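You operate a simulated robot arm through the tools that you are given. There is no shell and no other tool. Be economical: measure what you need, move in short steps, check, and stop when the job is done.

Carry out the task below with a simulated robot arm. There is one attempt and no reset: what you move stays moved.

TASK
Load the block from the yellow frame and leave the ready lamp green.
Fine: clamped in the locked jig, slide in and locked, depth dial at 8 mm, ready button pressed.

It is judged by the outcome, as a careful person would: the job done as asked, and still so three seconds after it is handed in. It fails if anything else is knocked over, pushed out of place, dropped, spilled or broken.

THE ROBOT
A 7-joint arm with a two-finger parallel gripper, fixed in place. Base frame: the origin is at the foot of the arm, x ahead of it, y to its left, z up; the work surface is at about z = 0.85. Readings come in m, rad, newtons and seconds.
With the tool pointing down near the work surface it reaches from about 0.3 to 0.7 m from the base axis. Its first joint turns from -1.152 to 1.152 rad. Payload 1.57 kg.
The tool frame sits at the grasp point between the pads (the TCP): z along the fingers, y along the line on which they close. The tips reach 0.03 m beyond it. Largest opening 0.11 m; finger width 0.024, thickness 0.012; the body of the gripper, 0.048 by 0.112 m, starts 0.078 m behind the TCP.
Orientation is that of the tool frame in the base frame, as [roll, pitch, yaw] about the fixed x, y, z axes, in that order (R = Rz(yaw) Ry(pitch) Rx(roll)). With the fingers straight down and closing along the base's y, the tool's x points along the base's -x, its y along +y and its z along -z.

THE INTERFACE
- The arm moves only by the tool servo_tool. Its argument "targets" is a list of rows, each a list of 7 numbers: the shift along the base's x, y, z in mm, then the turn, a rotation vector about the base's x, y, z in rad, then the opening, from 0 (shut) to 1 (fully open). In form: [[tx, ty, tz, rx, ry, rz, gripper], ...]. A call has 1 to 8 rows; each row is the pose to reach, as a shift and turn from the pose commanded when the call began. A row lasts 0.2 s, in which the tool goes at most 0.05 m and 0.15 rad; a call with a longer step from one row to the next is refused whole, and so is a gripper value outside its range. A pose out of reach is approached as far as the arm can. The call stops where the force on the tool passes 70 N (or 10 N more than at its start, if that is more) or the arm is blocked; 0.2 s more then pass. Each finger travels about 0.108 m/s and halts on what it meets, pressing with about 24 N; the grip force reading is that of the motor and also rises with nothing between the fingers. The clock runs only during rows and for 0.2 s after the last one: add rows that repeat a pose to give the fingers time. It gives the time, the measured TCP pose, the force on the tool (base axes), the opening and the grip force at its end, in the units of the frame above (readings bear some noise), with the torque about the TCP (base axes, N m) and any sound that the robot's microphone picked up, and new pictures: "views" is both (left out), scene, wrist or none.
- Cameras (640 x 400 px; columns grow to the right, rows downward): "scene" is fixed at [0.1488, -0.375, 1.4149]; the picture's right is [0.91, -0.42, 0.00], its down [-0.20, -0.42, -0.89] and it looks along [0.38, 0.80, -0.46] (base axes); focal length 314 px, centre (320, 200). "wrist" rides on the gripper at [0.07, 0.016, -0.141] in the tool frame; the picture's right is [-0.23, 0.97, 0.00], its down [-0.85, -0.20, -0.48] and it looks along [-0.47, -0.11, 0.88] (tool axes); focal length 222 px, centre (320, 200). There is no depth. A picture from a camera that has moved, and an enlarged one, comes with that camera's place and axes in the base frame and with its lens.
- close_up(camera, box): a new picture of the part [left, top, right, bottom] of that camera's present view, enlarged. The clock stands still meanwhile.
- hand_in(): hands the job in; it is judged then, once.

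Work in short steps. Places have to be worked out from the pictures, the camera data and where the tool is seen: move nearer, look again, correct. Check each grasp and each placing, and mend what went wrong. You have 120 turns and 200 pictures in all, those below and enlarged ones among them. Open the gripper and draw the arm clear of the work before you hand the job in, unless the task says otherwise; then end with one line.

The tools are called as name(argument=value, ...) on one line, values as JSON. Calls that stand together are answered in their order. servo_tool: Moves the arm, as the interface text tells. Its arguments: {"type":"object","properties":{"targets":{"type":"array"},"views":{"type":"string","enum":["both","scene","wrist","none"]}},"required":["targets"]} The other tools are called the same way: close_up (camera, box) takes an enlarged picture of a part of a camera's view; hand_in () hands the job in.

At the start:

```text
time_s: 0.0
eef_pos: [0.4429, -0.0308, 1.2379]
ee_rot: [-3.141, 0.001, 3.141]
force: [0.1, 1.0, -0.4]
torque: [0.02, -0.03, 0.0]
gripper_width: 0.1101
gripper_force: 0.0
```

scene: 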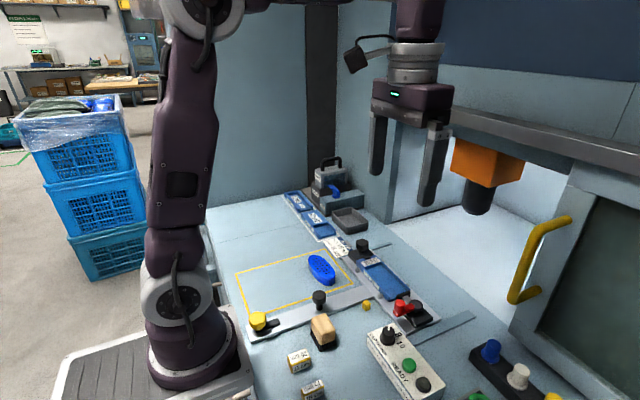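
wrist: 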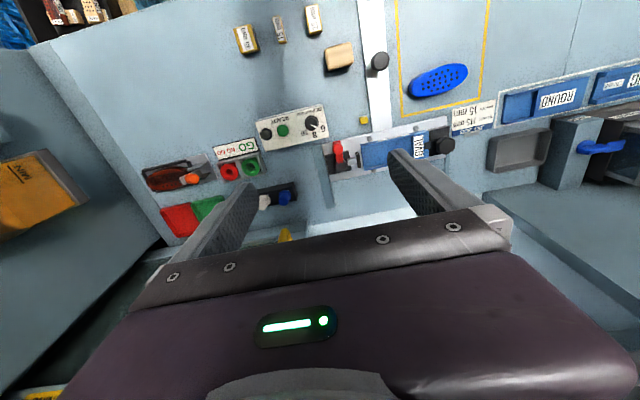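

I start with enlarged views of the work area to identify the parts.

close_up(camera="scene", box=[220, 230, 400, 342])

close_up(camera="scene", box=[340, 230, 500, 400])

close_up(camera="wrist", box=[220, 0, 540, 200])

```text
3.56 times, centred on (310, 286) of scene
camera zoom: at [0.1488, -0.375, 1.4149], right [0.91, -0.42, 0.0], down [-0.2, -0.42, -0.89], along [0.38, 0.8, -0.46], focal length 1116 px, centre (356, -106)
```

zoom: 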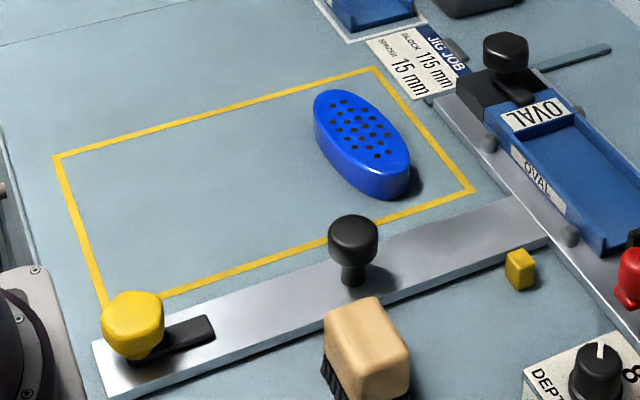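

```text
2.35 times, centred on (420, 315) of scene
camera zoom: at [0.1488, -0.375, 1.4149], right [0.91, -0.42, 0.0], down [-0.2, -0.42, -0.89], along [0.38, 0.8, -0.46], focal length 739 px, centre (85, -71)
```

zoom: 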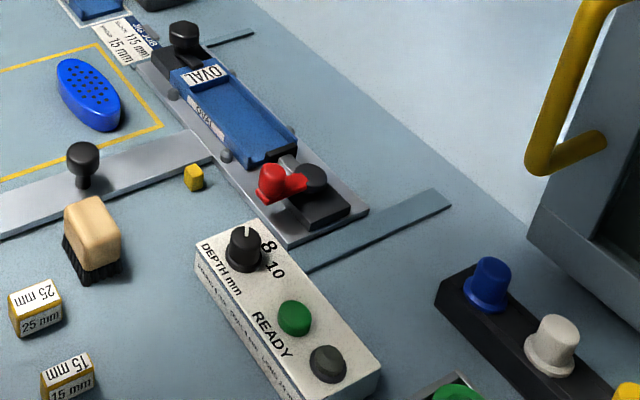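

```text
2.00 times, centred on (380, 100) of wrist
camera zoom: at [0.3723, -0.0153, 1.3796], right [0.23, 0.97, 0.0], down [0.85, -0.2, 0.48], along [0.47, -0.11, -0.88], focal length 444 px, centre (200, 400)
```

zoom: 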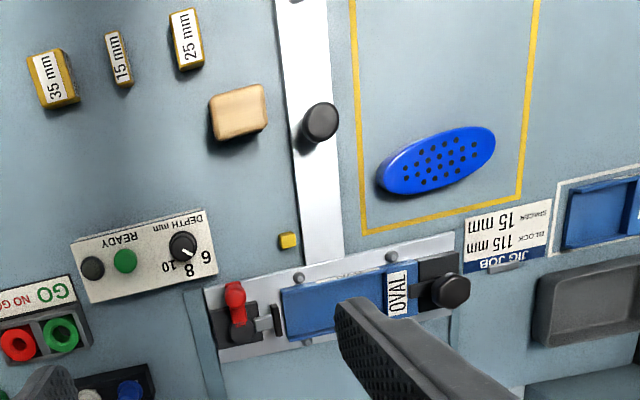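

The jig nest is around (0.56, 0.11), the block at (0.43, 0.21), the dial at (0.45, -0.05). I move lower for a better look at the jig.

servo_tool(targets=[[0, 20, -40, 0, 0, 0, 1], [0, 40, -80, 0, 0, 0, 1], [0, 60, -120, 0, 0, 0, 1], [0, 80, -150, 0, 0, 0, 1], [0, 80, -150, 0, 0, 0, 1]], views="wrist")

close_up(camera="wrist", box=[200, 60, 520, 260])

close_up(camera="scene", box=[360, 280, 460, 342])

```text
time_s: 1.2
eef_pos: [0.4424, 0.0486, 1.0875]
ee_rot: [-3.141, 0.0, -3.141]
force: [0.4, -0.7, 0.0]
torque: [-0.01, -0.05, 0.01]
gripper_width: 0.1099
gripper_force: 0.0
camera wrist: at [0.3726, 0.0651, 1.23], right [0.23, 0.97, 0.0], down [0.85, -0.2, 0.48], along [0.47, -0.11, -0.88], focal length 222 px, centre (320, 200)
```

wrist: 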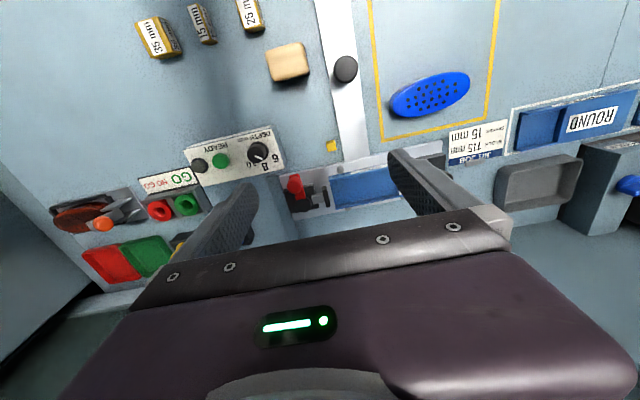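

```text
2.00 times, centred on (360, 160) of wrist
camera zoom: at [0.3726, 0.0651, 1.23], right [0.23, 0.97, 0.0], down [0.85, -0.2, 0.48], along [0.47, -0.11, -0.88], focal length 444 px, centre (240, 280)
```

zoom: 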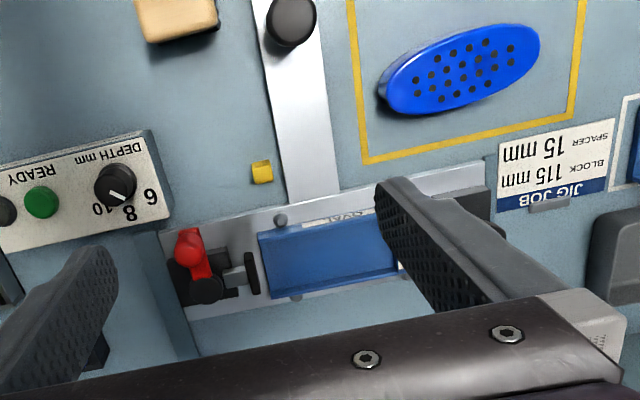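

```text
6.40 times, centred on (410, 311) of scene
camera zoom: at [0.1489, -0.375, 1.4149], right [0.91, -0.42, 0.0], down [-0.2, -0.42, -0.89], along [0.38, 0.8, -0.46], focal length 2009 px, centre (-256, -510)
```

zoom: 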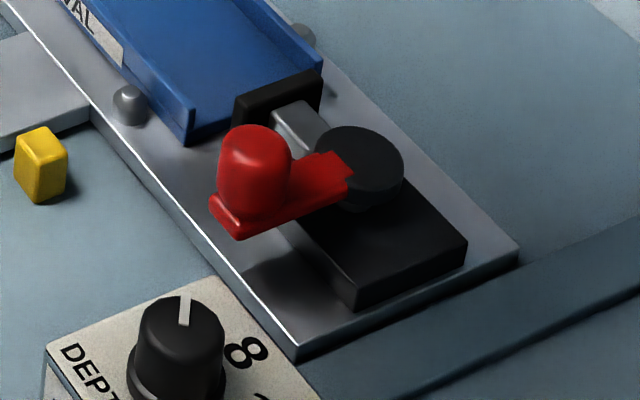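

Next I zoom in on the control box, the nest's knob end, and the slide's lock lever.

close_up(camera="scene", box=[360, 320, 460, 400])

close_up(camera="scene", box=[320, 225, 420, 290])

close_up(camera="scene", box=[235, 285, 345, 350])

close_up(camera="scene", box=[280, 150, 380, 250])

close_up(camera="wrist", box=[180, 110, 300, 190])

```text
5.00 times, centred on (410, 360) of scene
camera zoom: at [0.1489, -0.375, 1.4149], right [0.91, -0.42, 0.0], down [-0.2, -0.42, -0.89], along [0.38, 0.8, -0.46], focal length 1570 px, centre (-130, -600)
```

zoom: 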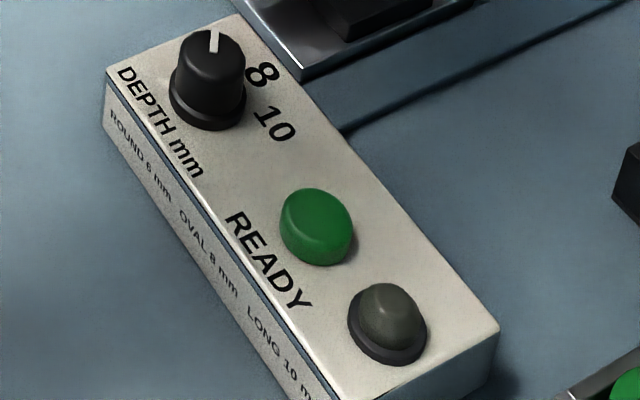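

```text
6.15 times, centred on (370, 258) of scene
camera zoom: at [0.1489, -0.375, 1.4149], right [0.91, -0.42, 0.0], down [-0.2, -0.42, -0.89], along [0.38, 0.8, -0.46], focal length 1932 px, centre (12, -154)
```

zoom: 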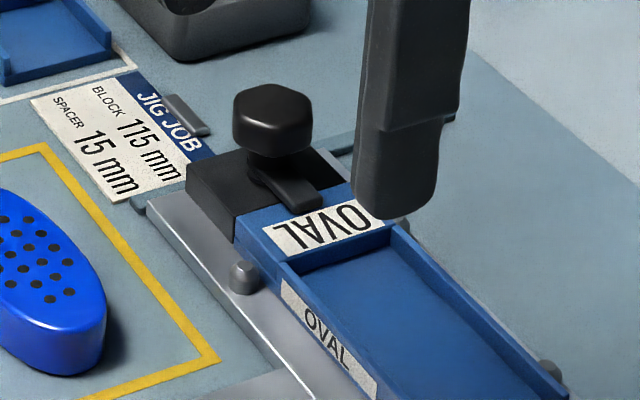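

```text
5.82 times, centred on (290, 318) of scene
camera zoom: at [0.1489, -0.375, 1.4149], right [0.91, -0.42, 0.0], down [-0.2, -0.42, -0.89], along [0.38, 0.8, -0.46], focal length 1827 px, centre (494, -484)
```

zoom: 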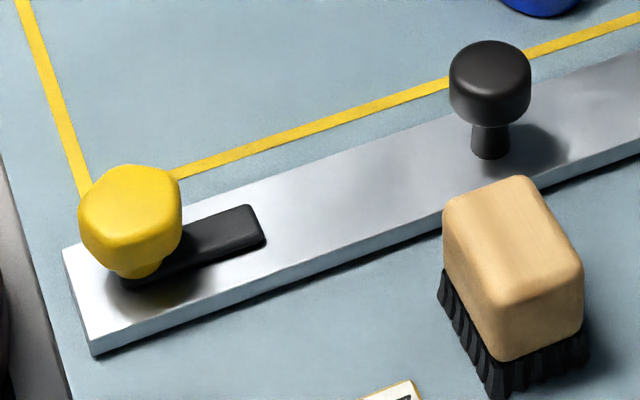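

```text
4.00 times, centred on (330, 200) of scene
camera zoom: at [0.1489, -0.375, 1.4149], right [0.91, -0.42, 0.0], down [-0.2, -0.42, -0.89], along [0.38, 0.8, -0.46], focal length 1256 px, centre (280, 200)
```

zoom: 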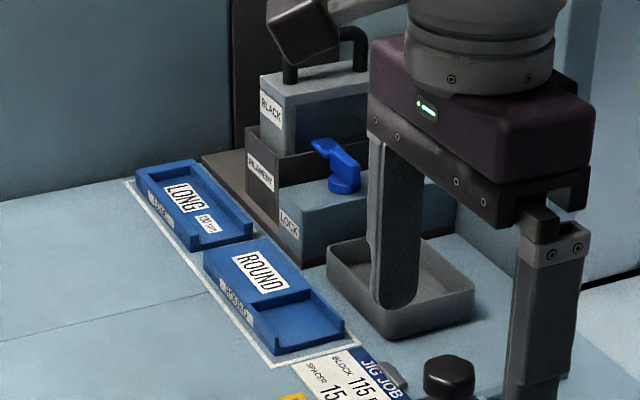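

```text
5.00 times, centred on (240, 150) of wrist
camera zoom: at [0.3726, 0.0651, 1.23], right [0.23, 0.97, 0.0], down [0.85, -0.2, 0.48], along [0.47, -0.11, -0.88], focal length 1111 px, centre (720, 450)
```

zoom: 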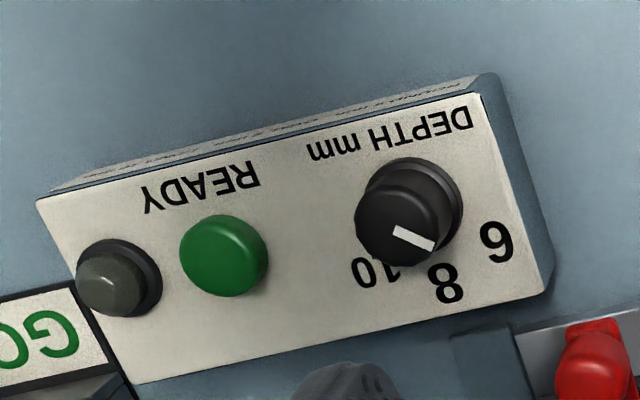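

Dial pointer is at 6 and must turn about 45° clockwise to 8; the dark dome is the lamp. I move over the jig to see the nest, pad gap and latches from above.

servo_tool(targets=[[30, 15, 0, 0, 0, 0, 1], [60, 30, 0, 0, 0, 0, 1], [90, 45, 0, 0, 0, 0, 1], [90, 45, -10, 0, 0, 0, 1]], views="both")

close_up(camera="wrist", box=[200, 40, 480, 215])

```text
time_s: 2.2
eef_pos: [0.5328, 0.0932, 1.0776]
ee_rot: [3.14, 0.0, -3.141]
force: [1.4, 0.2, -0.7]
torque: [0.01, -0.01, -0.03]
gripper_width: 0.1103
gripper_force: 0.1
camera wrist: at [0.4624, 0.1093, 1.2203], right [0.23, 0.97, 0.0], down [0.85, -0.2, 0.48], along [0.47, -0.11, -0.88], focal length 222 px, centre (320, 200)
```

scene: 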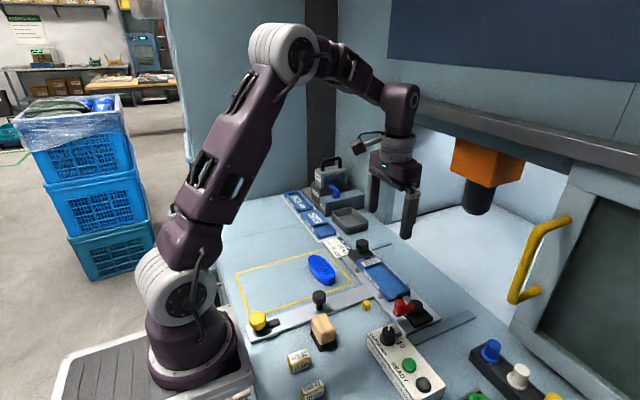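
wrist: 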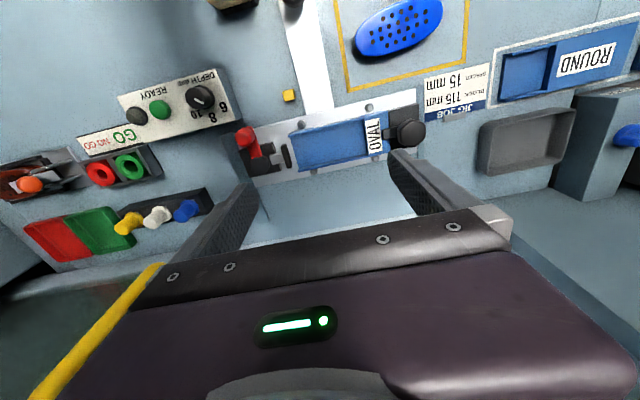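

```text
2.29 times, centred on (340, 128) of wrist
camera zoom: at [0.4624, 0.1093, 1.2203], right [0.23, 0.97, 0.0], down [0.85, -0.2, 0.48], along [0.47, -0.11, -0.88], focal length 508 px, centre (274, 366)
```

zoom: 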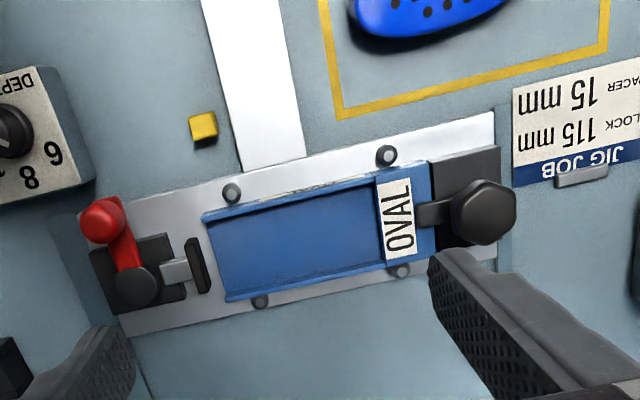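

The pad–stop gap measures about 0.12 m and the lever points to -x. I check the small labels and the scene from here before touching anything.

close_up(camera="scene", box=[280, 185, 350, 235])

close_up(camera="scene", box=[350, 235, 450, 325])

close_up(camera="scene", box=[280, 335, 360, 400])

```text
8.00 times, centred on (315, 210) of scene
camera zoom: at [0.1489, -0.375, 1.4149], right [0.91, -0.42, 0.0], down [-0.2, -0.42, -0.89], along [0.38, 0.8, -0.46], focal length 2512 px, centre (360, 120)
```

zoom: 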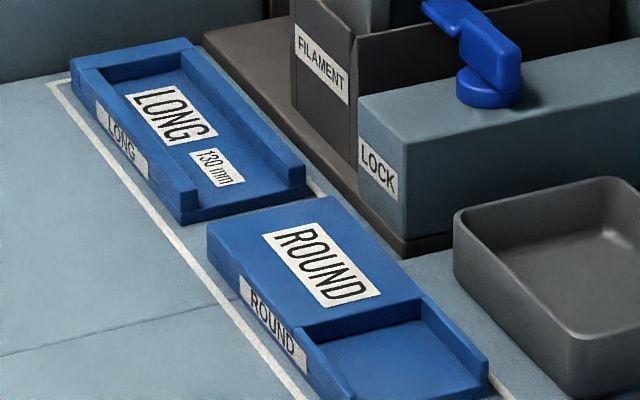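

```text
4.44 times, centred on (400, 280) of scene
camera zoom: at [0.1489, -0.375, 1.4149], right [0.91, -0.42, 0.0], down [-0.2, -0.42, -0.89], along [0.38, 0.8, -0.46], focal length 1395 px, centre (-36, -156)
```

zoom: 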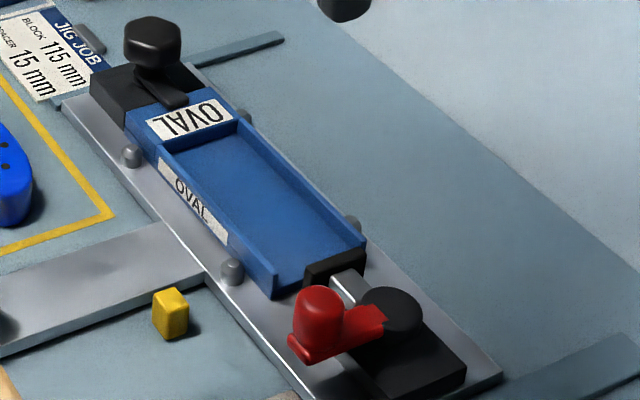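

```text
6.15 times, centred on (320, 368) of scene
camera zoom: at [0.1489, -0.375, 1.4149], right [0.91, -0.42, 0.0], down [-0.2, -0.42, -0.89], along [0.38, 0.8, -0.46], focal length 1932 px, centre (320, -831)
```

zoom: 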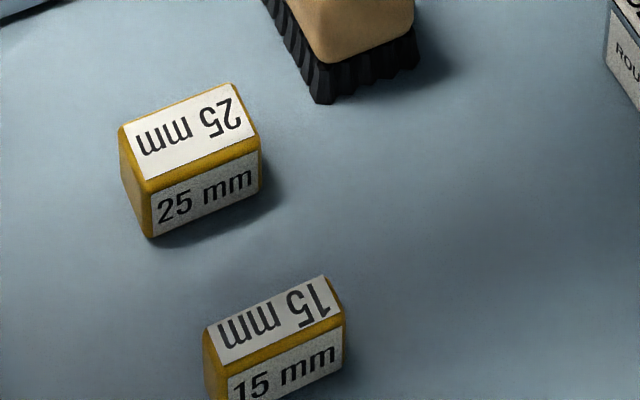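

Next I test the red clamp lever, whose knob I place at (0.508,-0.009), top z≈0.90. I approach above it with the fingers half open.

servo_tool(targets=[[-5, -35, -20, 0, 0, 0, 0.6], [-12, -70, -45, 0, 0, 0, 0.5], [-19, -102, -78, 0, 0, 0, 0.5], [-19, -102, -98, 0, 0, 0, 0.5], [-19, -102, -98, 0, 0, 0, 0.5]], views="both")

close_up(camera="scene", box=[360, 230, 460, 330])

```text
time_s: 3.4
eef_pos: [0.512, -0.009, 0.9793]
ee_rot: [3.142, 0.0, -3.141]
force: [1.2, 0.6, 0.0]
torque: [0.04, -0.01, -0.02]
gripper_width: 0.0549
gripper_force: 0.1
camera wrist: at [0.4431, 0.0078, 1.1215], right [0.23, 0.97, 0.0], down [0.85, -0.2, 0.48], along [0.47, -0.11, -0.88], focal length 222 px, centre (320, 200)
```

scene: 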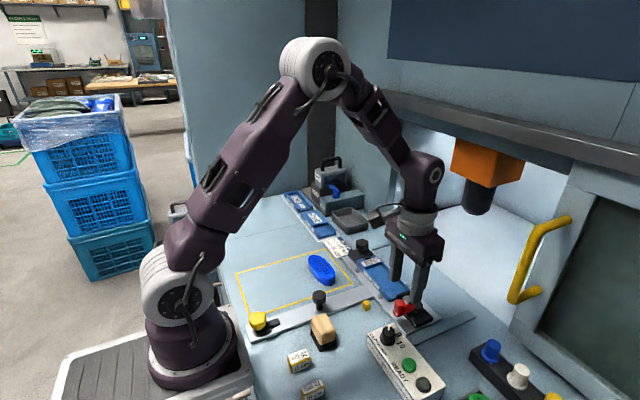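
wrist: 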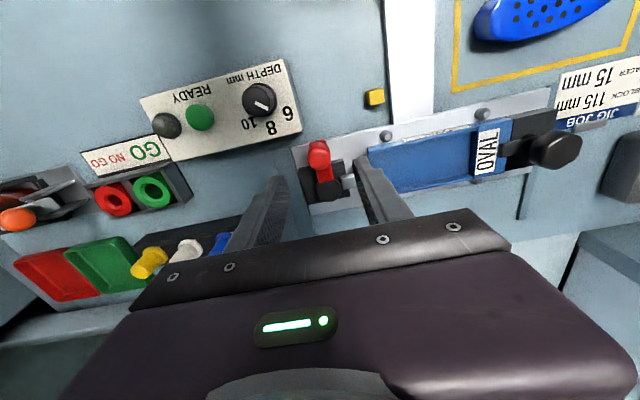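

```text
4.00 times, centred on (410, 280) of scene
camera zoom: at [0.1488, -0.375, 1.4149], right [0.91, -0.42, 0.0], down [-0.2, -0.42, -0.89], along [0.38, 0.8, -0.46], focal length 1256 px, centre (-40, -120)
```

zoom: 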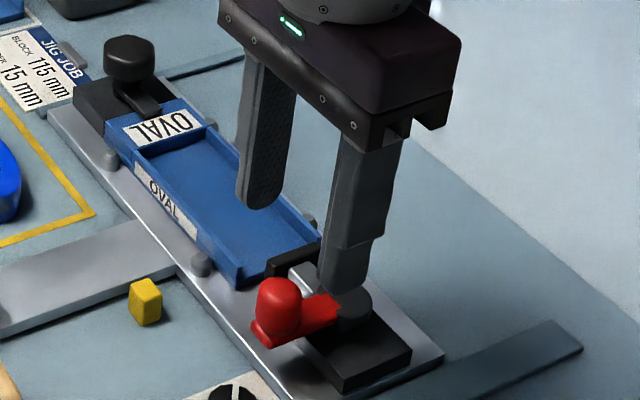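

Knob confirmed at about (0.506,-0.009). I descend to z≈0.912 and close on it.

servo_tool(targets=[[0, 0, -35, 0, 0, 0, 0.5], [0, 0, -66, 0, 0, 0, 0.5], [0, 0, -68, 0, 0, 0, 0.5], [0, 0, -68, 0, 0, 0, 0.1], [0, 0, -68, 0, 0, 0, 0.1], [0, 0, -68, 0, 0, 0, 0.1]], views="both")

close_up(camera="scene", box=[360, 250, 460, 330])

```text
time_s: 4.8
eef_pos: [0.5124, -0.0092, 0.911]
ee_rot: [3.141, 0.0, -3.14]
force: [0.7, 0.2, -6.9]
torque: [-0.01, -0.22, -0.03]
gripper_width: 0.0224
gripper_force: 34.8
camera wrist: at [0.4434, 0.0075, 1.0536], right [0.23, 0.97, 0.0], down [0.86, -0.2, 0.48], along [0.47, -0.11, -0.88], focal length 222 px, centre (320, 200)
```

scene: 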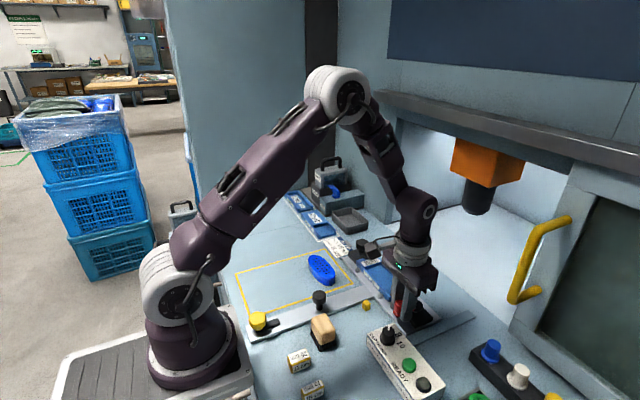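
wrist: 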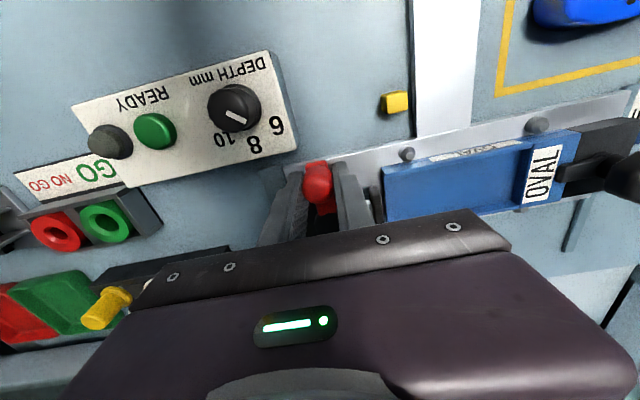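

```text
5.00 times, centred on (410, 290) of scene
camera zoom: at [0.1489, -0.375, 1.4149], right [0.91, -0.42, 0.0], down [-0.2, -0.42, -0.89], along [0.38, 0.8, -0.46], focal length 1570 px, centre (-130, -250)
```

zoom: 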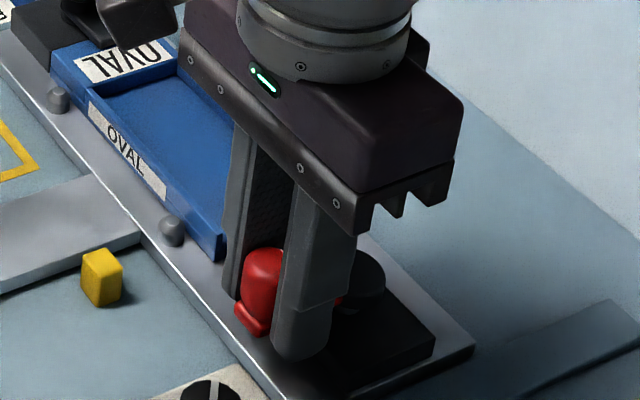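

Grip holds the 22 mm knob. I try turning the lever a little toward -y (counter-clockwise from above) about the pivot at (0.559,-0.010).

servo_tool(targets=[[0.1, -3.5, 0, 0, 0, 0.075, 0.1], [0.5, -7, 0, 0, 0, 0.15, 0.1], [2.1, -13.8, 0, 0, 0, 0.3, 0.1]], views="wrist")

```text
time_s: 5.6
eef_pos: [0.5157, -0.0206, 0.9113]
ee_rot: [3.14, 0.0, -2.839]
force: [-1.2, 6.0, -4.5]
torque: [0.04, 0.02, 0.23]
gripper_width: 0.0223
gripper_force: 34.8
camera wrist: at [0.4439, -0.0268, 1.0536], right [-0.07, 1.0, 0.0], down [0.88, 0.06, 0.48], along [0.48, 0.04, -0.88], focal length 222 px, centre (320, 200)
```

wrist: 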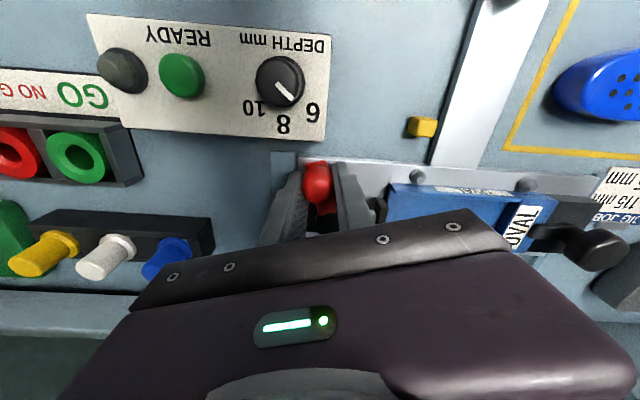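

The lever follows with ~6 N. I continue the arc to about 1.2 rad and check the pad.

servo_tool(targets=[[2.5, -6.5, 0, 0, 0, 0.15, 0.1], [6.0, -12.5, 0, 0, 0, 0.3, 0.1], [10.4, -18, 0, 0, 0, 0.45, 0.1], [15.5, -22.7, 0, 0, 0, 0.6, 0.1], [21.3, -26.6, 0, 0, 0, 0.75, 0.1], [27.6, -29.6, 0, 0, 0, 0.9, 0.1]], views="both")

close_up(camera="scene", box=[360, 250, 460, 330])

```text
time_s: 7.0
eef_pos: [0.5444, -0.0489, 0.9124]
ee_rot: [-3.14, 0.001, -1.938]
force: [7.4, 24.5, -2.1]
torque: [0.56, -0.25, -0.03]
gripper_width: 0.0221
gripper_force: 35.4
camera wrist: at [0.5032, -0.1092, 1.0535], right [-0.83, 0.56, 0.0], down [0.49, 0.72, 0.48], along [0.27, 0.4, -0.88], focal length 222 px, centre (320, 200)
```

scene: 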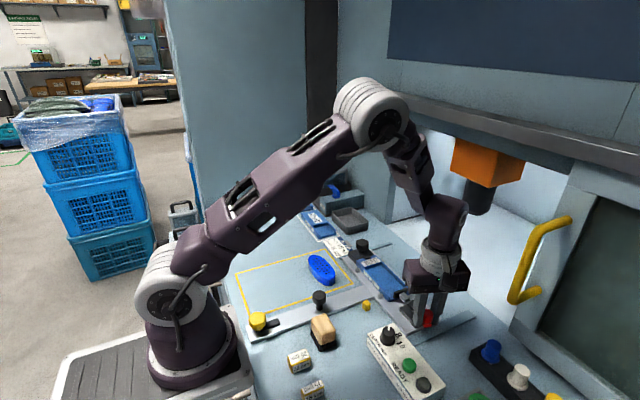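
wrist: 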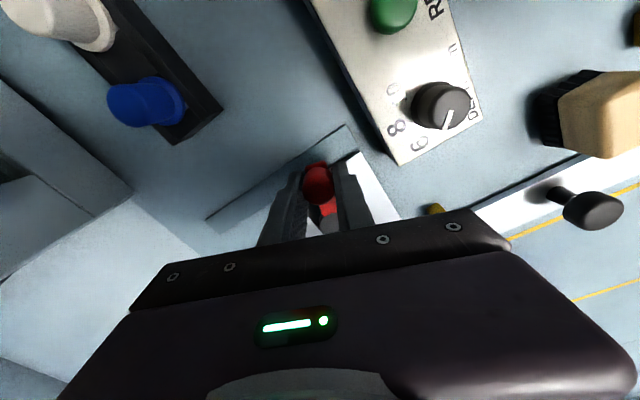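

```text
5.00 times, centred on (410, 290) of scene
camera zoom: at [0.1491, -0.3744, 1.415], right [0.91, -0.42, 0.0], down [-0.2, -0.42, -0.89], along [0.38, 0.8, -0.46], focal length 1570 px, centre (-130, -250)
```

zoom: 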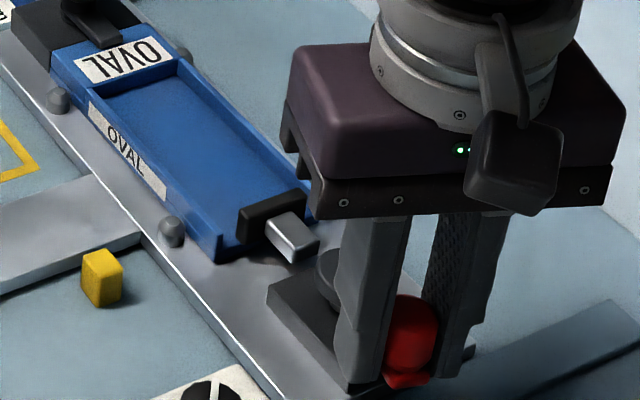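

Turning toward -y advances the pad, so the start state was open (gap ~0.12 m). I take the lever back to open along the same arc.

servo_tool(targets=[[-6.3, 3, 0, 0, 0, -0.15, 0.1], [-12.1, 6.9, 0, 0, 0, -0.3, 0.1], [-17.2, 11.6, 0, 0, 0, -0.45, 0.1], [-21.6, 17.1, 0, 0, 0, -0.6, 0.1], [-25.1, 23.1, 0, 0, 0, -0.75, 0.1], [-27.6, 29.6, 0, 0, 0, -0.9, 0.1], [-29.2, 36.4, 0, 0, 0, -1.05, 0.1], [-29.7, 43.4, 0, 0, 0, -1.2, 0.1]], views="scene")

close_up(camera="scene", box=[360, 250, 460, 330])

```text
time_s: 8.8
eef_pos: [0.5126, -0.0093, 0.9117]
ee_rot: [-3.14, -0.003, 3.138]
force: [-1.7, -7.3, 10.9]
torque: [-0.14, 0.45, -0.3]
gripper_width: 0.0221
gripper_force: 34.7
```

scene: 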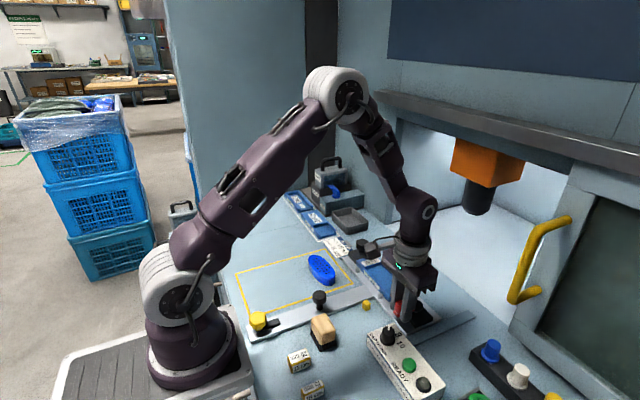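

```text
5.00 times, centred on (410, 290) of scene
camera zoom: at [0.1486, -0.3752, 1.4148], right [0.91, -0.42, 0.0], down [-0.2, -0.42, -0.89], along [0.38, 0.8, -0.46], focal length 1570 px, centre (-130, -250)
```

zoom: 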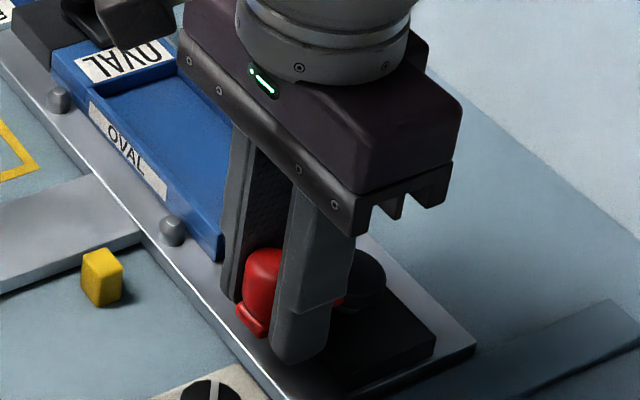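

Lever is back at open. A gentle probe beyond it shows whether it opens any further.

servo_tool(targets=[[0.3, 6, 0, 0, 0, -0.12, 0.1]], views="none")

```text
time_s: 9.2
eef_pos: [0.5131, -0.0077, 0.9108]
ee_rot: [-3.136, 0.0, 3.017]
force: [-3.3, -39.8, 3.0]
torque: [-0.63, -0.39, 0.28]
gripper_width: 0.0223
gripper_force: 35.2
```

That direction is the hard stop, so the open gap is ~0.12 m: it suits the 115 mm block alone in the OVAL nest. I release and rise, undoing the small twist.

servo_tool(targets=[[-0.3, -6, 0, 0, 0, 0.12, 0.1], [-0.3, -6, 0, 0, 0, 0.12, 0.45], [-0.3, -6, 0, 0, 0, 0.12, 0.45], [-0.3, -6, 40, 0, 0, 0.12, 0.5], [-0.3, -6, 85, 0, 0, 0.12, 0.7], [-15, 20, 110, 0, 0, 0.27, 1], [-30, 60, 130, 0, 0, 0.42, 1], [-40, 100, 130, 0, 0, 0.57, 1]], views="none")

servo_tool(targets=[[-10, 40, 0, 0, 0, 0.15, 1], [-20, 80, 0, 0, 0, 0.3, 1], [-30, 105, 0, 0, 0, 0.45, 1], [-40, 118, 0, 0, 0, 0.6, 1], [-40, 118, 0, 0, 0, 0.75, 1], [-40, 118, 0, 0, 0, 0.9, 1], [-40, 118, -20, 0, 0, 1.05, 1], [-40, 118, -20, 0, 0, 1.1, 1]], views="both")

```text
time_s: 11.0
eef_pos: [0.474, 0.0966, 1.041]
ee_rot: [-3.14, 0.0, -2.688]
force: [0.9, 0.0, 0.2]
torque: [0.0, -0.06, 0.0]
gripper_width: 0.1101
gripper_force: 0.0
```

```text
time_s: 12.8
eef_pos: [0.433, 0.2151, 1.0206]
ee_rot: [-3.141, 0.0, -1.592]
force: [0.7, -0.4, 0.0]
torque: [-0.03, -0.01, -0.02]
gripper_width: 0.1101
gripper_force: 0.0
camera wrist: at [0.4155, 0.1459, 1.1634], right [-0.97, 0.25, 0.0], down [0.22, 0.85, 0.48], along [0.12, 0.46, -0.88], focal length 222 px, centre (320, 200)
```

scene: 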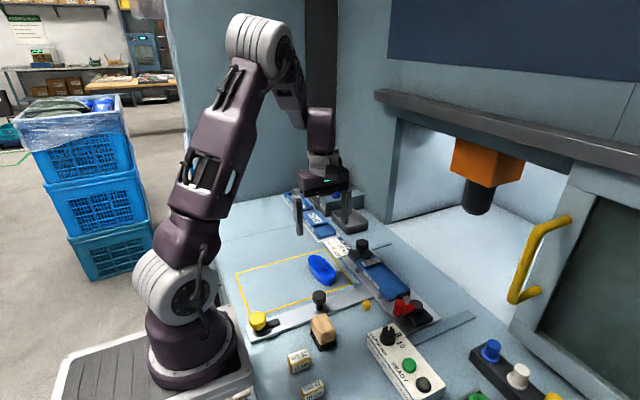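
wrist: 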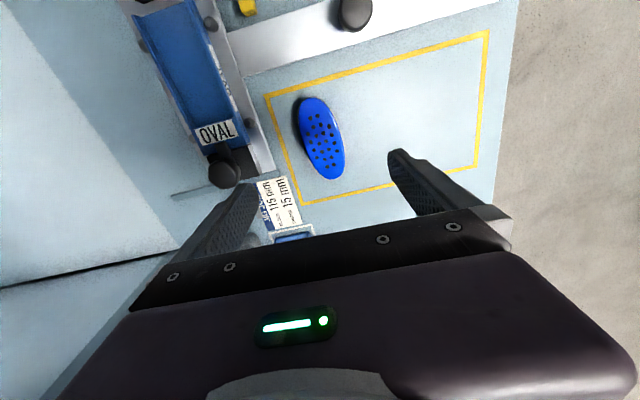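

Above the block; I zoom on it to get centre and orientation.

close_up(camera="wrist", box=[260, 80, 380, 200])

```text
3.33 times, centred on (320, 140) of wrist
camera zoom: at [0.4155, 0.1459, 1.1634], right [-0.97, 0.25, 0.0], down [0.22, 0.85, 0.48], along [0.12, 0.46, -0.88], focal length 740 px, centre (320, 400)
```

zoom: 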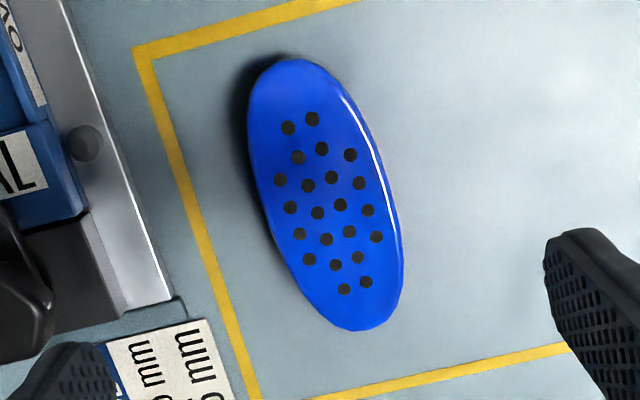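

Block centre ≈ (0.430, 0.212), axis about 4° CCW from y, top z≈0.887. I align and descend to z≈0.898, then close.

servo_tool(targets=[[-3, -3.5, -30, 0, 0, 0.09, 1], [-3, -3.5, -70, 0, 0, 0.09, 1], [-3, -3.5, -105, 0, 0, 0.09, 1], [-3, -3.5, -122, 0, 0, 0.09, 1], [-3, -3.5, -122, 0, 0, 0.09, 0.3], [-3, -3.5, -122, 0, 0, 0.09, 0.3], [-3, -3.5, -122, 0, 0, 0.09, 0.3]], views="both")

close_up(camera="scene", box=[270, 220, 370, 300])

```text
time_s: 14.4
eef_pos: [0.4298, 0.2121, 0.9004]
ee_rot: [3.141, -0.001, -1.501]
force: [0.5, -0.2, -0.5]
torque: [0.02, -0.02, 0.02]
gripper_width: 0.049
gripper_force: 24.0
camera wrist: at [0.4194, 0.1415, 1.0419], right [-0.99, 0.16, 0.0], down [0.14, 0.87, 0.48], along [0.08, 0.47, -0.88], focal length 222 px, centre (320, 200)
```

scene: 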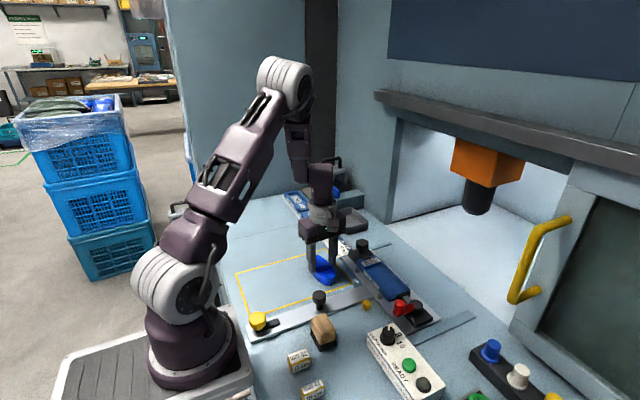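
wrist: 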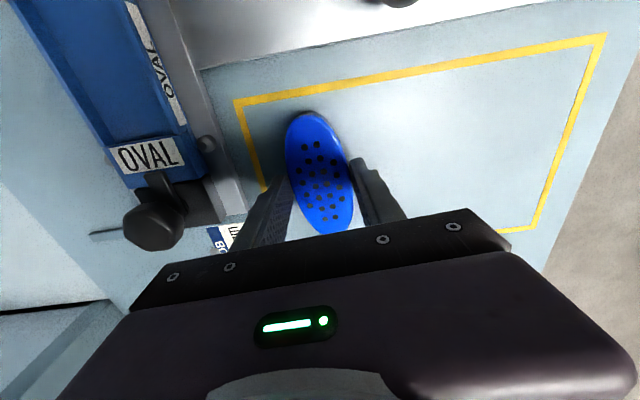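

```text
5.00 times, centred on (320, 260) of scene
camera zoom: at [0.1489, -0.375, 1.4149], right [0.91, -0.42, 0.0], down [-0.2, -0.42, -0.89], along [0.38, 0.8, -0.46], focal length 1570 px, centre (320, -100)
```

zoom: 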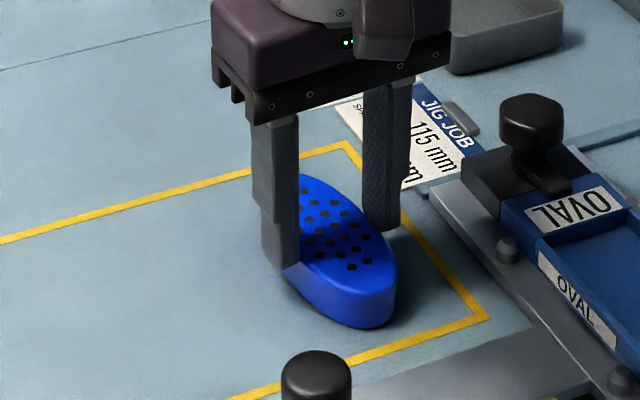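

Gripped at 49 mm width. I lift 100 mm, and carry it over the nest, straightening the yaw.

servo_tool(targets=[[0, 0, 30, 0, 0, 0, 0.3], [0, 0, 70, 0, 0, 0, 0.3], [0, 0, 105, 0, 0, 0, 0.3], [30, -30, 105, 0, 0, -0.035, 0.3], [60, -60, 105, 0, 0, -0.07, 0.3], [95, -90, 105, 0, 0, -0.07, 0.3], [124.5, -109, 105, 0, 0, -0.07, 0.3], [124.5, -109, 105, 0, 0, -0.07, 0.3]], views="both")

close_up(camera="wrist", box=[200, 60, 440, 240])

close_up(camera="scene", box=[340, 210, 460, 310])

```text
time_s: 16.2
eef_pos: [0.5555, 0.1012, 1.0055]
ee_rot: [-3.14, -0.001, -1.574]
force: [0.4, -0.4, -1.4]
torque: [-0.02, 0.01, 0.0]
gripper_width: 0.049
gripper_force: 24.2
camera wrist: at [0.5381, 0.0325, 1.1469], right [-0.97, 0.23, 0.0], down [0.2, 0.85, 0.48], along [0.11, 0.47, -0.88], focal length 222 px, centre (320, 200)
```

scene: 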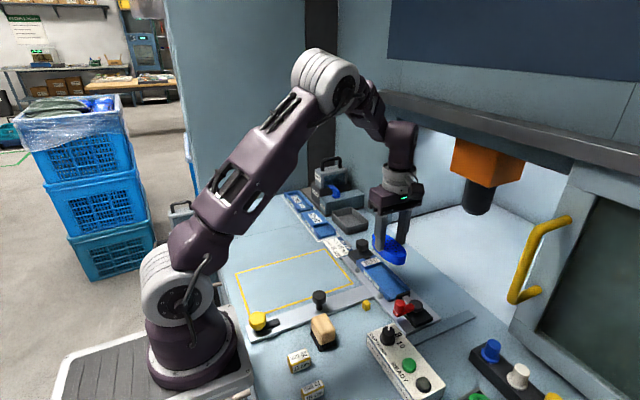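
wrist: 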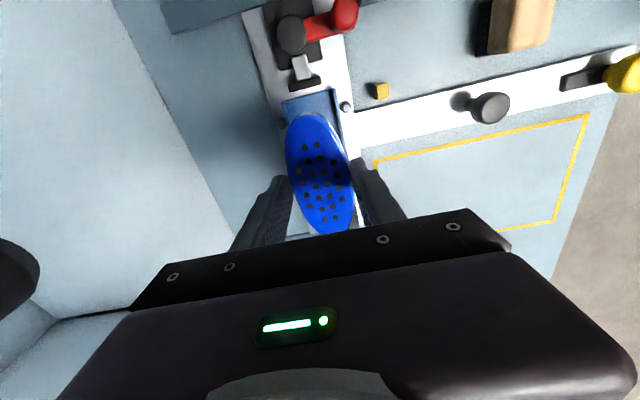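

```text
2.22 times, centred on (320, 150) of wrist
camera zoom: at [0.5381, 0.0325, 1.1469], right [-0.97, 0.23, 0.0], down [0.2, 0.85, 0.48], along [0.11, 0.47, -0.88], focal length 494 px, centre (320, 311)
```

zoom: 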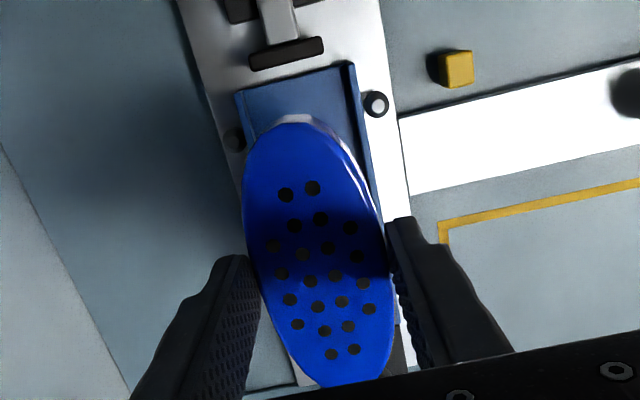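

```text
4.00 times, centred on (400, 260) of scene
camera zoom: at [0.1489, -0.375, 1.4149], right [0.91, -0.42, 0.0], down [-0.2, -0.42, -0.89], along [0.38, 0.8, -0.46], focal length 1256 px, centre (0, -40)
```

zoom: 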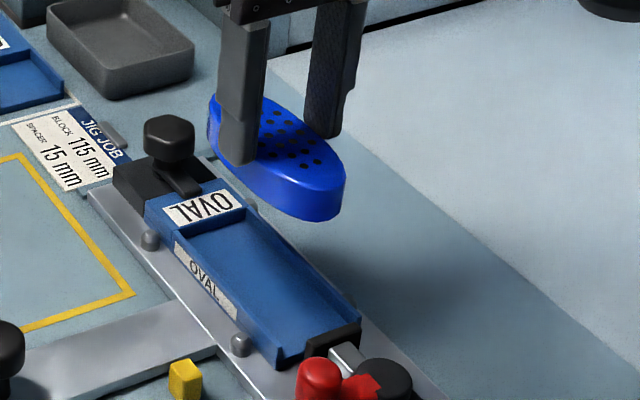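

Block centre by wrist camera (0.5536, 0.100) and nest centre x ≈0.5535, so it lines up; I shift 1 mm in -y and descend to just above the nest walls for a check.

servo_tool(targets=[[0, -1, -35, 0, 0, 0, 0.3], [0, -1, -65, 0, 0, 0, 0.3], [0, -1, -72, 0, 0, 0, 0.3], [0, -1, -72, 0, 0, 0, 0.3]], views="both")

close_up(camera="wrist", box=[200, 40, 440, 240])

close_up(camera="scene", box=[350, 240, 440, 310])

```text
time_s: 17.2
eef_pos: [0.5553, 0.1011, 0.933]
ee_rot: [-3.141, 0.0, -1.572]
force: [0.3, -0.1, -0.9]
torque: [0.0, 0.01, 0.01]
gripper_width: 0.0488
gripper_force: 24.1
camera wrist: at [0.5385, 0.0317, 1.0745], right [-0.97, 0.23, 0.0], down [0.2, 0.85, 0.48], along [0.11, 0.47, -0.88], focal length 222 px, centre (320, 200)
```

scene: 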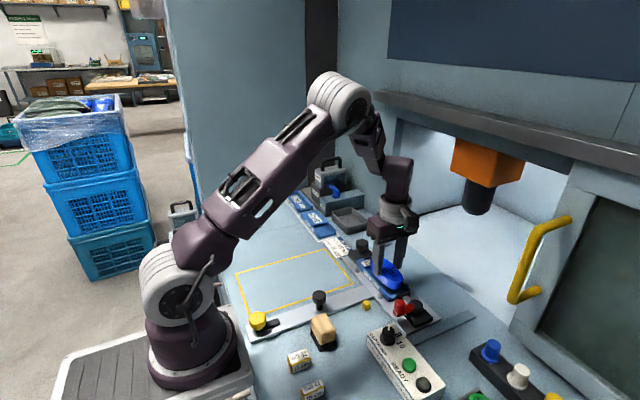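
wrist: 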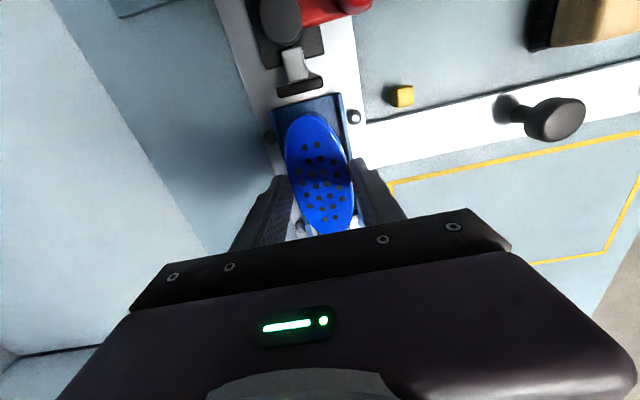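

```text
2.00 times, centred on (320, 140) of wrist
camera zoom: at [0.5385, 0.0317, 1.0745], right [-0.97, 0.23, 0.0], down [0.2, 0.85, 0.48], along [0.11, 0.47, -0.88], focal length 444 px, centre (320, 320)
```

zoom: 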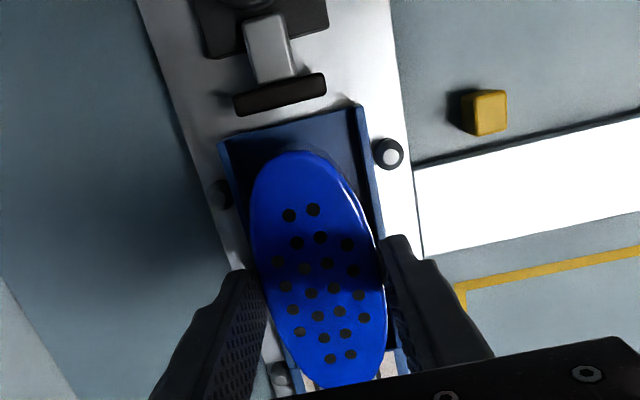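

```text
5.71 times, centred on (395, 275) of scene
camera zoom: at [0.1489, -0.375, 1.4149], right [0.91, -0.42, 0.0], down [-0.2, -0.42, -0.89], along [0.38, 0.8, -0.46], focal length 1794 px, centre (-109, -229)
```

zoom: 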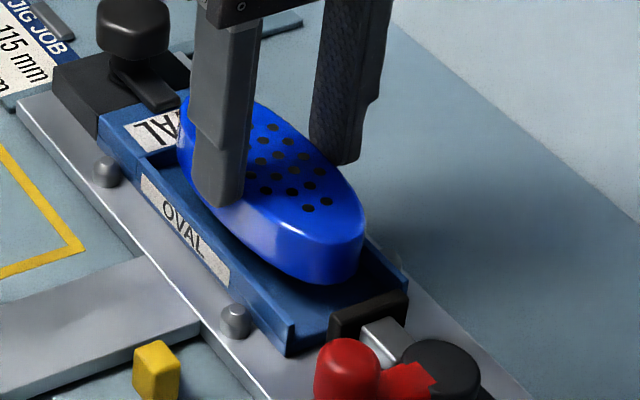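

Block sits centred over the cavity within ~0.5 mm. I shift 0.4 mm in +x and lower slowly, watching force.

servo_tool(targets=[[0.4, 0, -4, 0, 0, 0, 0.3], [0.4, 0, -7, 0, 0, 0, 0.3], [0.4, 0, -10, 0, 0, 0, 0.3]], views="none")

```text
time_s: 18.0
eef_pos: [0.5546, 0.1009, 0.9232]
ee_rot: [-3.139, 0.0, -1.572]
force: [1.0, -5.6, 10.6]
torque: [0.43, -0.05, -0.04]
gripper_width: 0.0491
gripper_force: 24.4
```

Contact with a -y reaction: the block's far end is touching the stop edge. I lift slightly, shift 3 mm in -y, and lower again.

servo_tool(targets=[[0, 0, 5, 0, 0, 0, 0.3], [0, -3, 5, 0, 0, 0, 0.3], [0, -3, 1, 0, 0, 0, 0.3], [0, -3, -2, 0, 0, 0, 0.3]], views="wrist")

close_up(camera="scene", box=[350, 240, 440, 310])

```text
time_s: 19.0
eef_pos: [0.5553, 0.0989, 0.9204]
ee_rot: [3.141, 0.001, -1.573]
force: [-2.0, 0.6, 3.9]
torque: [-0.24, 0.06, -0.07]
gripper_width: 0.0495
gripper_force: 24.0
camera wrist: at [0.5389, 0.0293, 1.0628], right [-0.97, 0.23, 0.0], down [0.2, 0.86, 0.48], along [0.11, 0.47, -0.88], focal length 222 px, centre (320, 200)
```

wrist: 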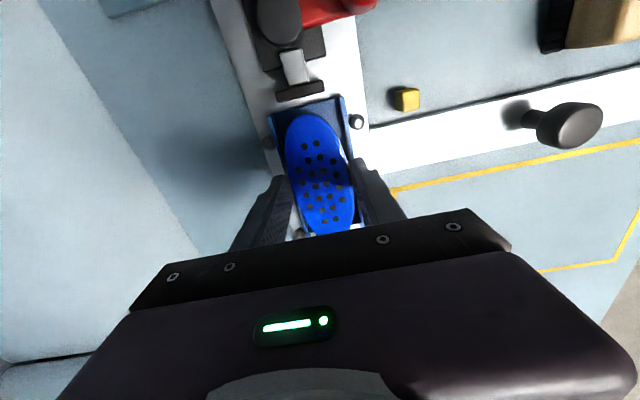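

```text
5.71 times, centred on (395, 275) of scene
camera zoom: at [0.1487, -0.375, 1.4149], right [0.91, -0.42, 0.0], down [-0.2, -0.42, -0.89], along [0.38, 0.8, -0.46], focal length 1794 px, centre (-109, -229)
```

zoom: 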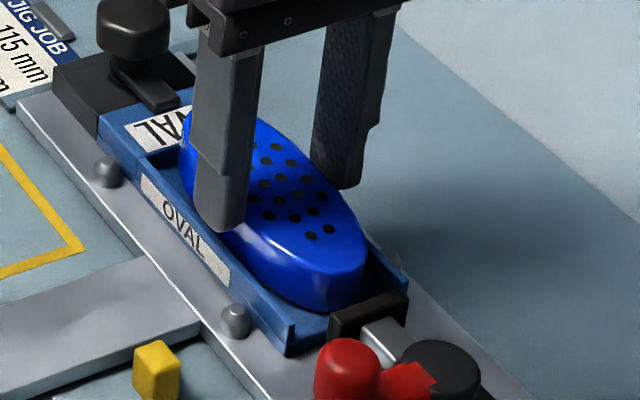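

Now it goes in with little force. I lower further in small steps until it seats.

servo_tool(targets=[[0, 0, -2, 0, 0, 0, 0.3], [0, 0, -4, 0, 0, 0, 0.3], [0, 0, -6, 0, 0, 0, 0.3]], views="none")

close_up(camera="scene", box=[350, 240, 440, 310])

```text
time_s: 19.8
eef_pos: [0.5552, 0.0999, 0.9146]
ee_rot: [-3.139, 0.001, -1.57]
force: [1.2, 4.7, 11.4]
torque: [-0.42, -0.04, 0.02]
gripper_width: 0.0491
gripper_force: 24.4
```

```text
5.71 times, centred on (395, 275) of scene
camera zoom: at [0.1487, -0.3749, 1.4149], right [0.91, -0.42, 0.0], down [-0.2, -0.42, -0.89], along [0.38, 0.8, -0.46], focal length 1794 px, centre (-109, -229)
```

zoom: 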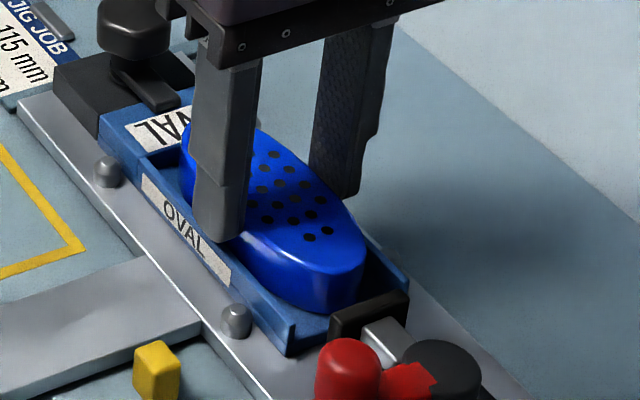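

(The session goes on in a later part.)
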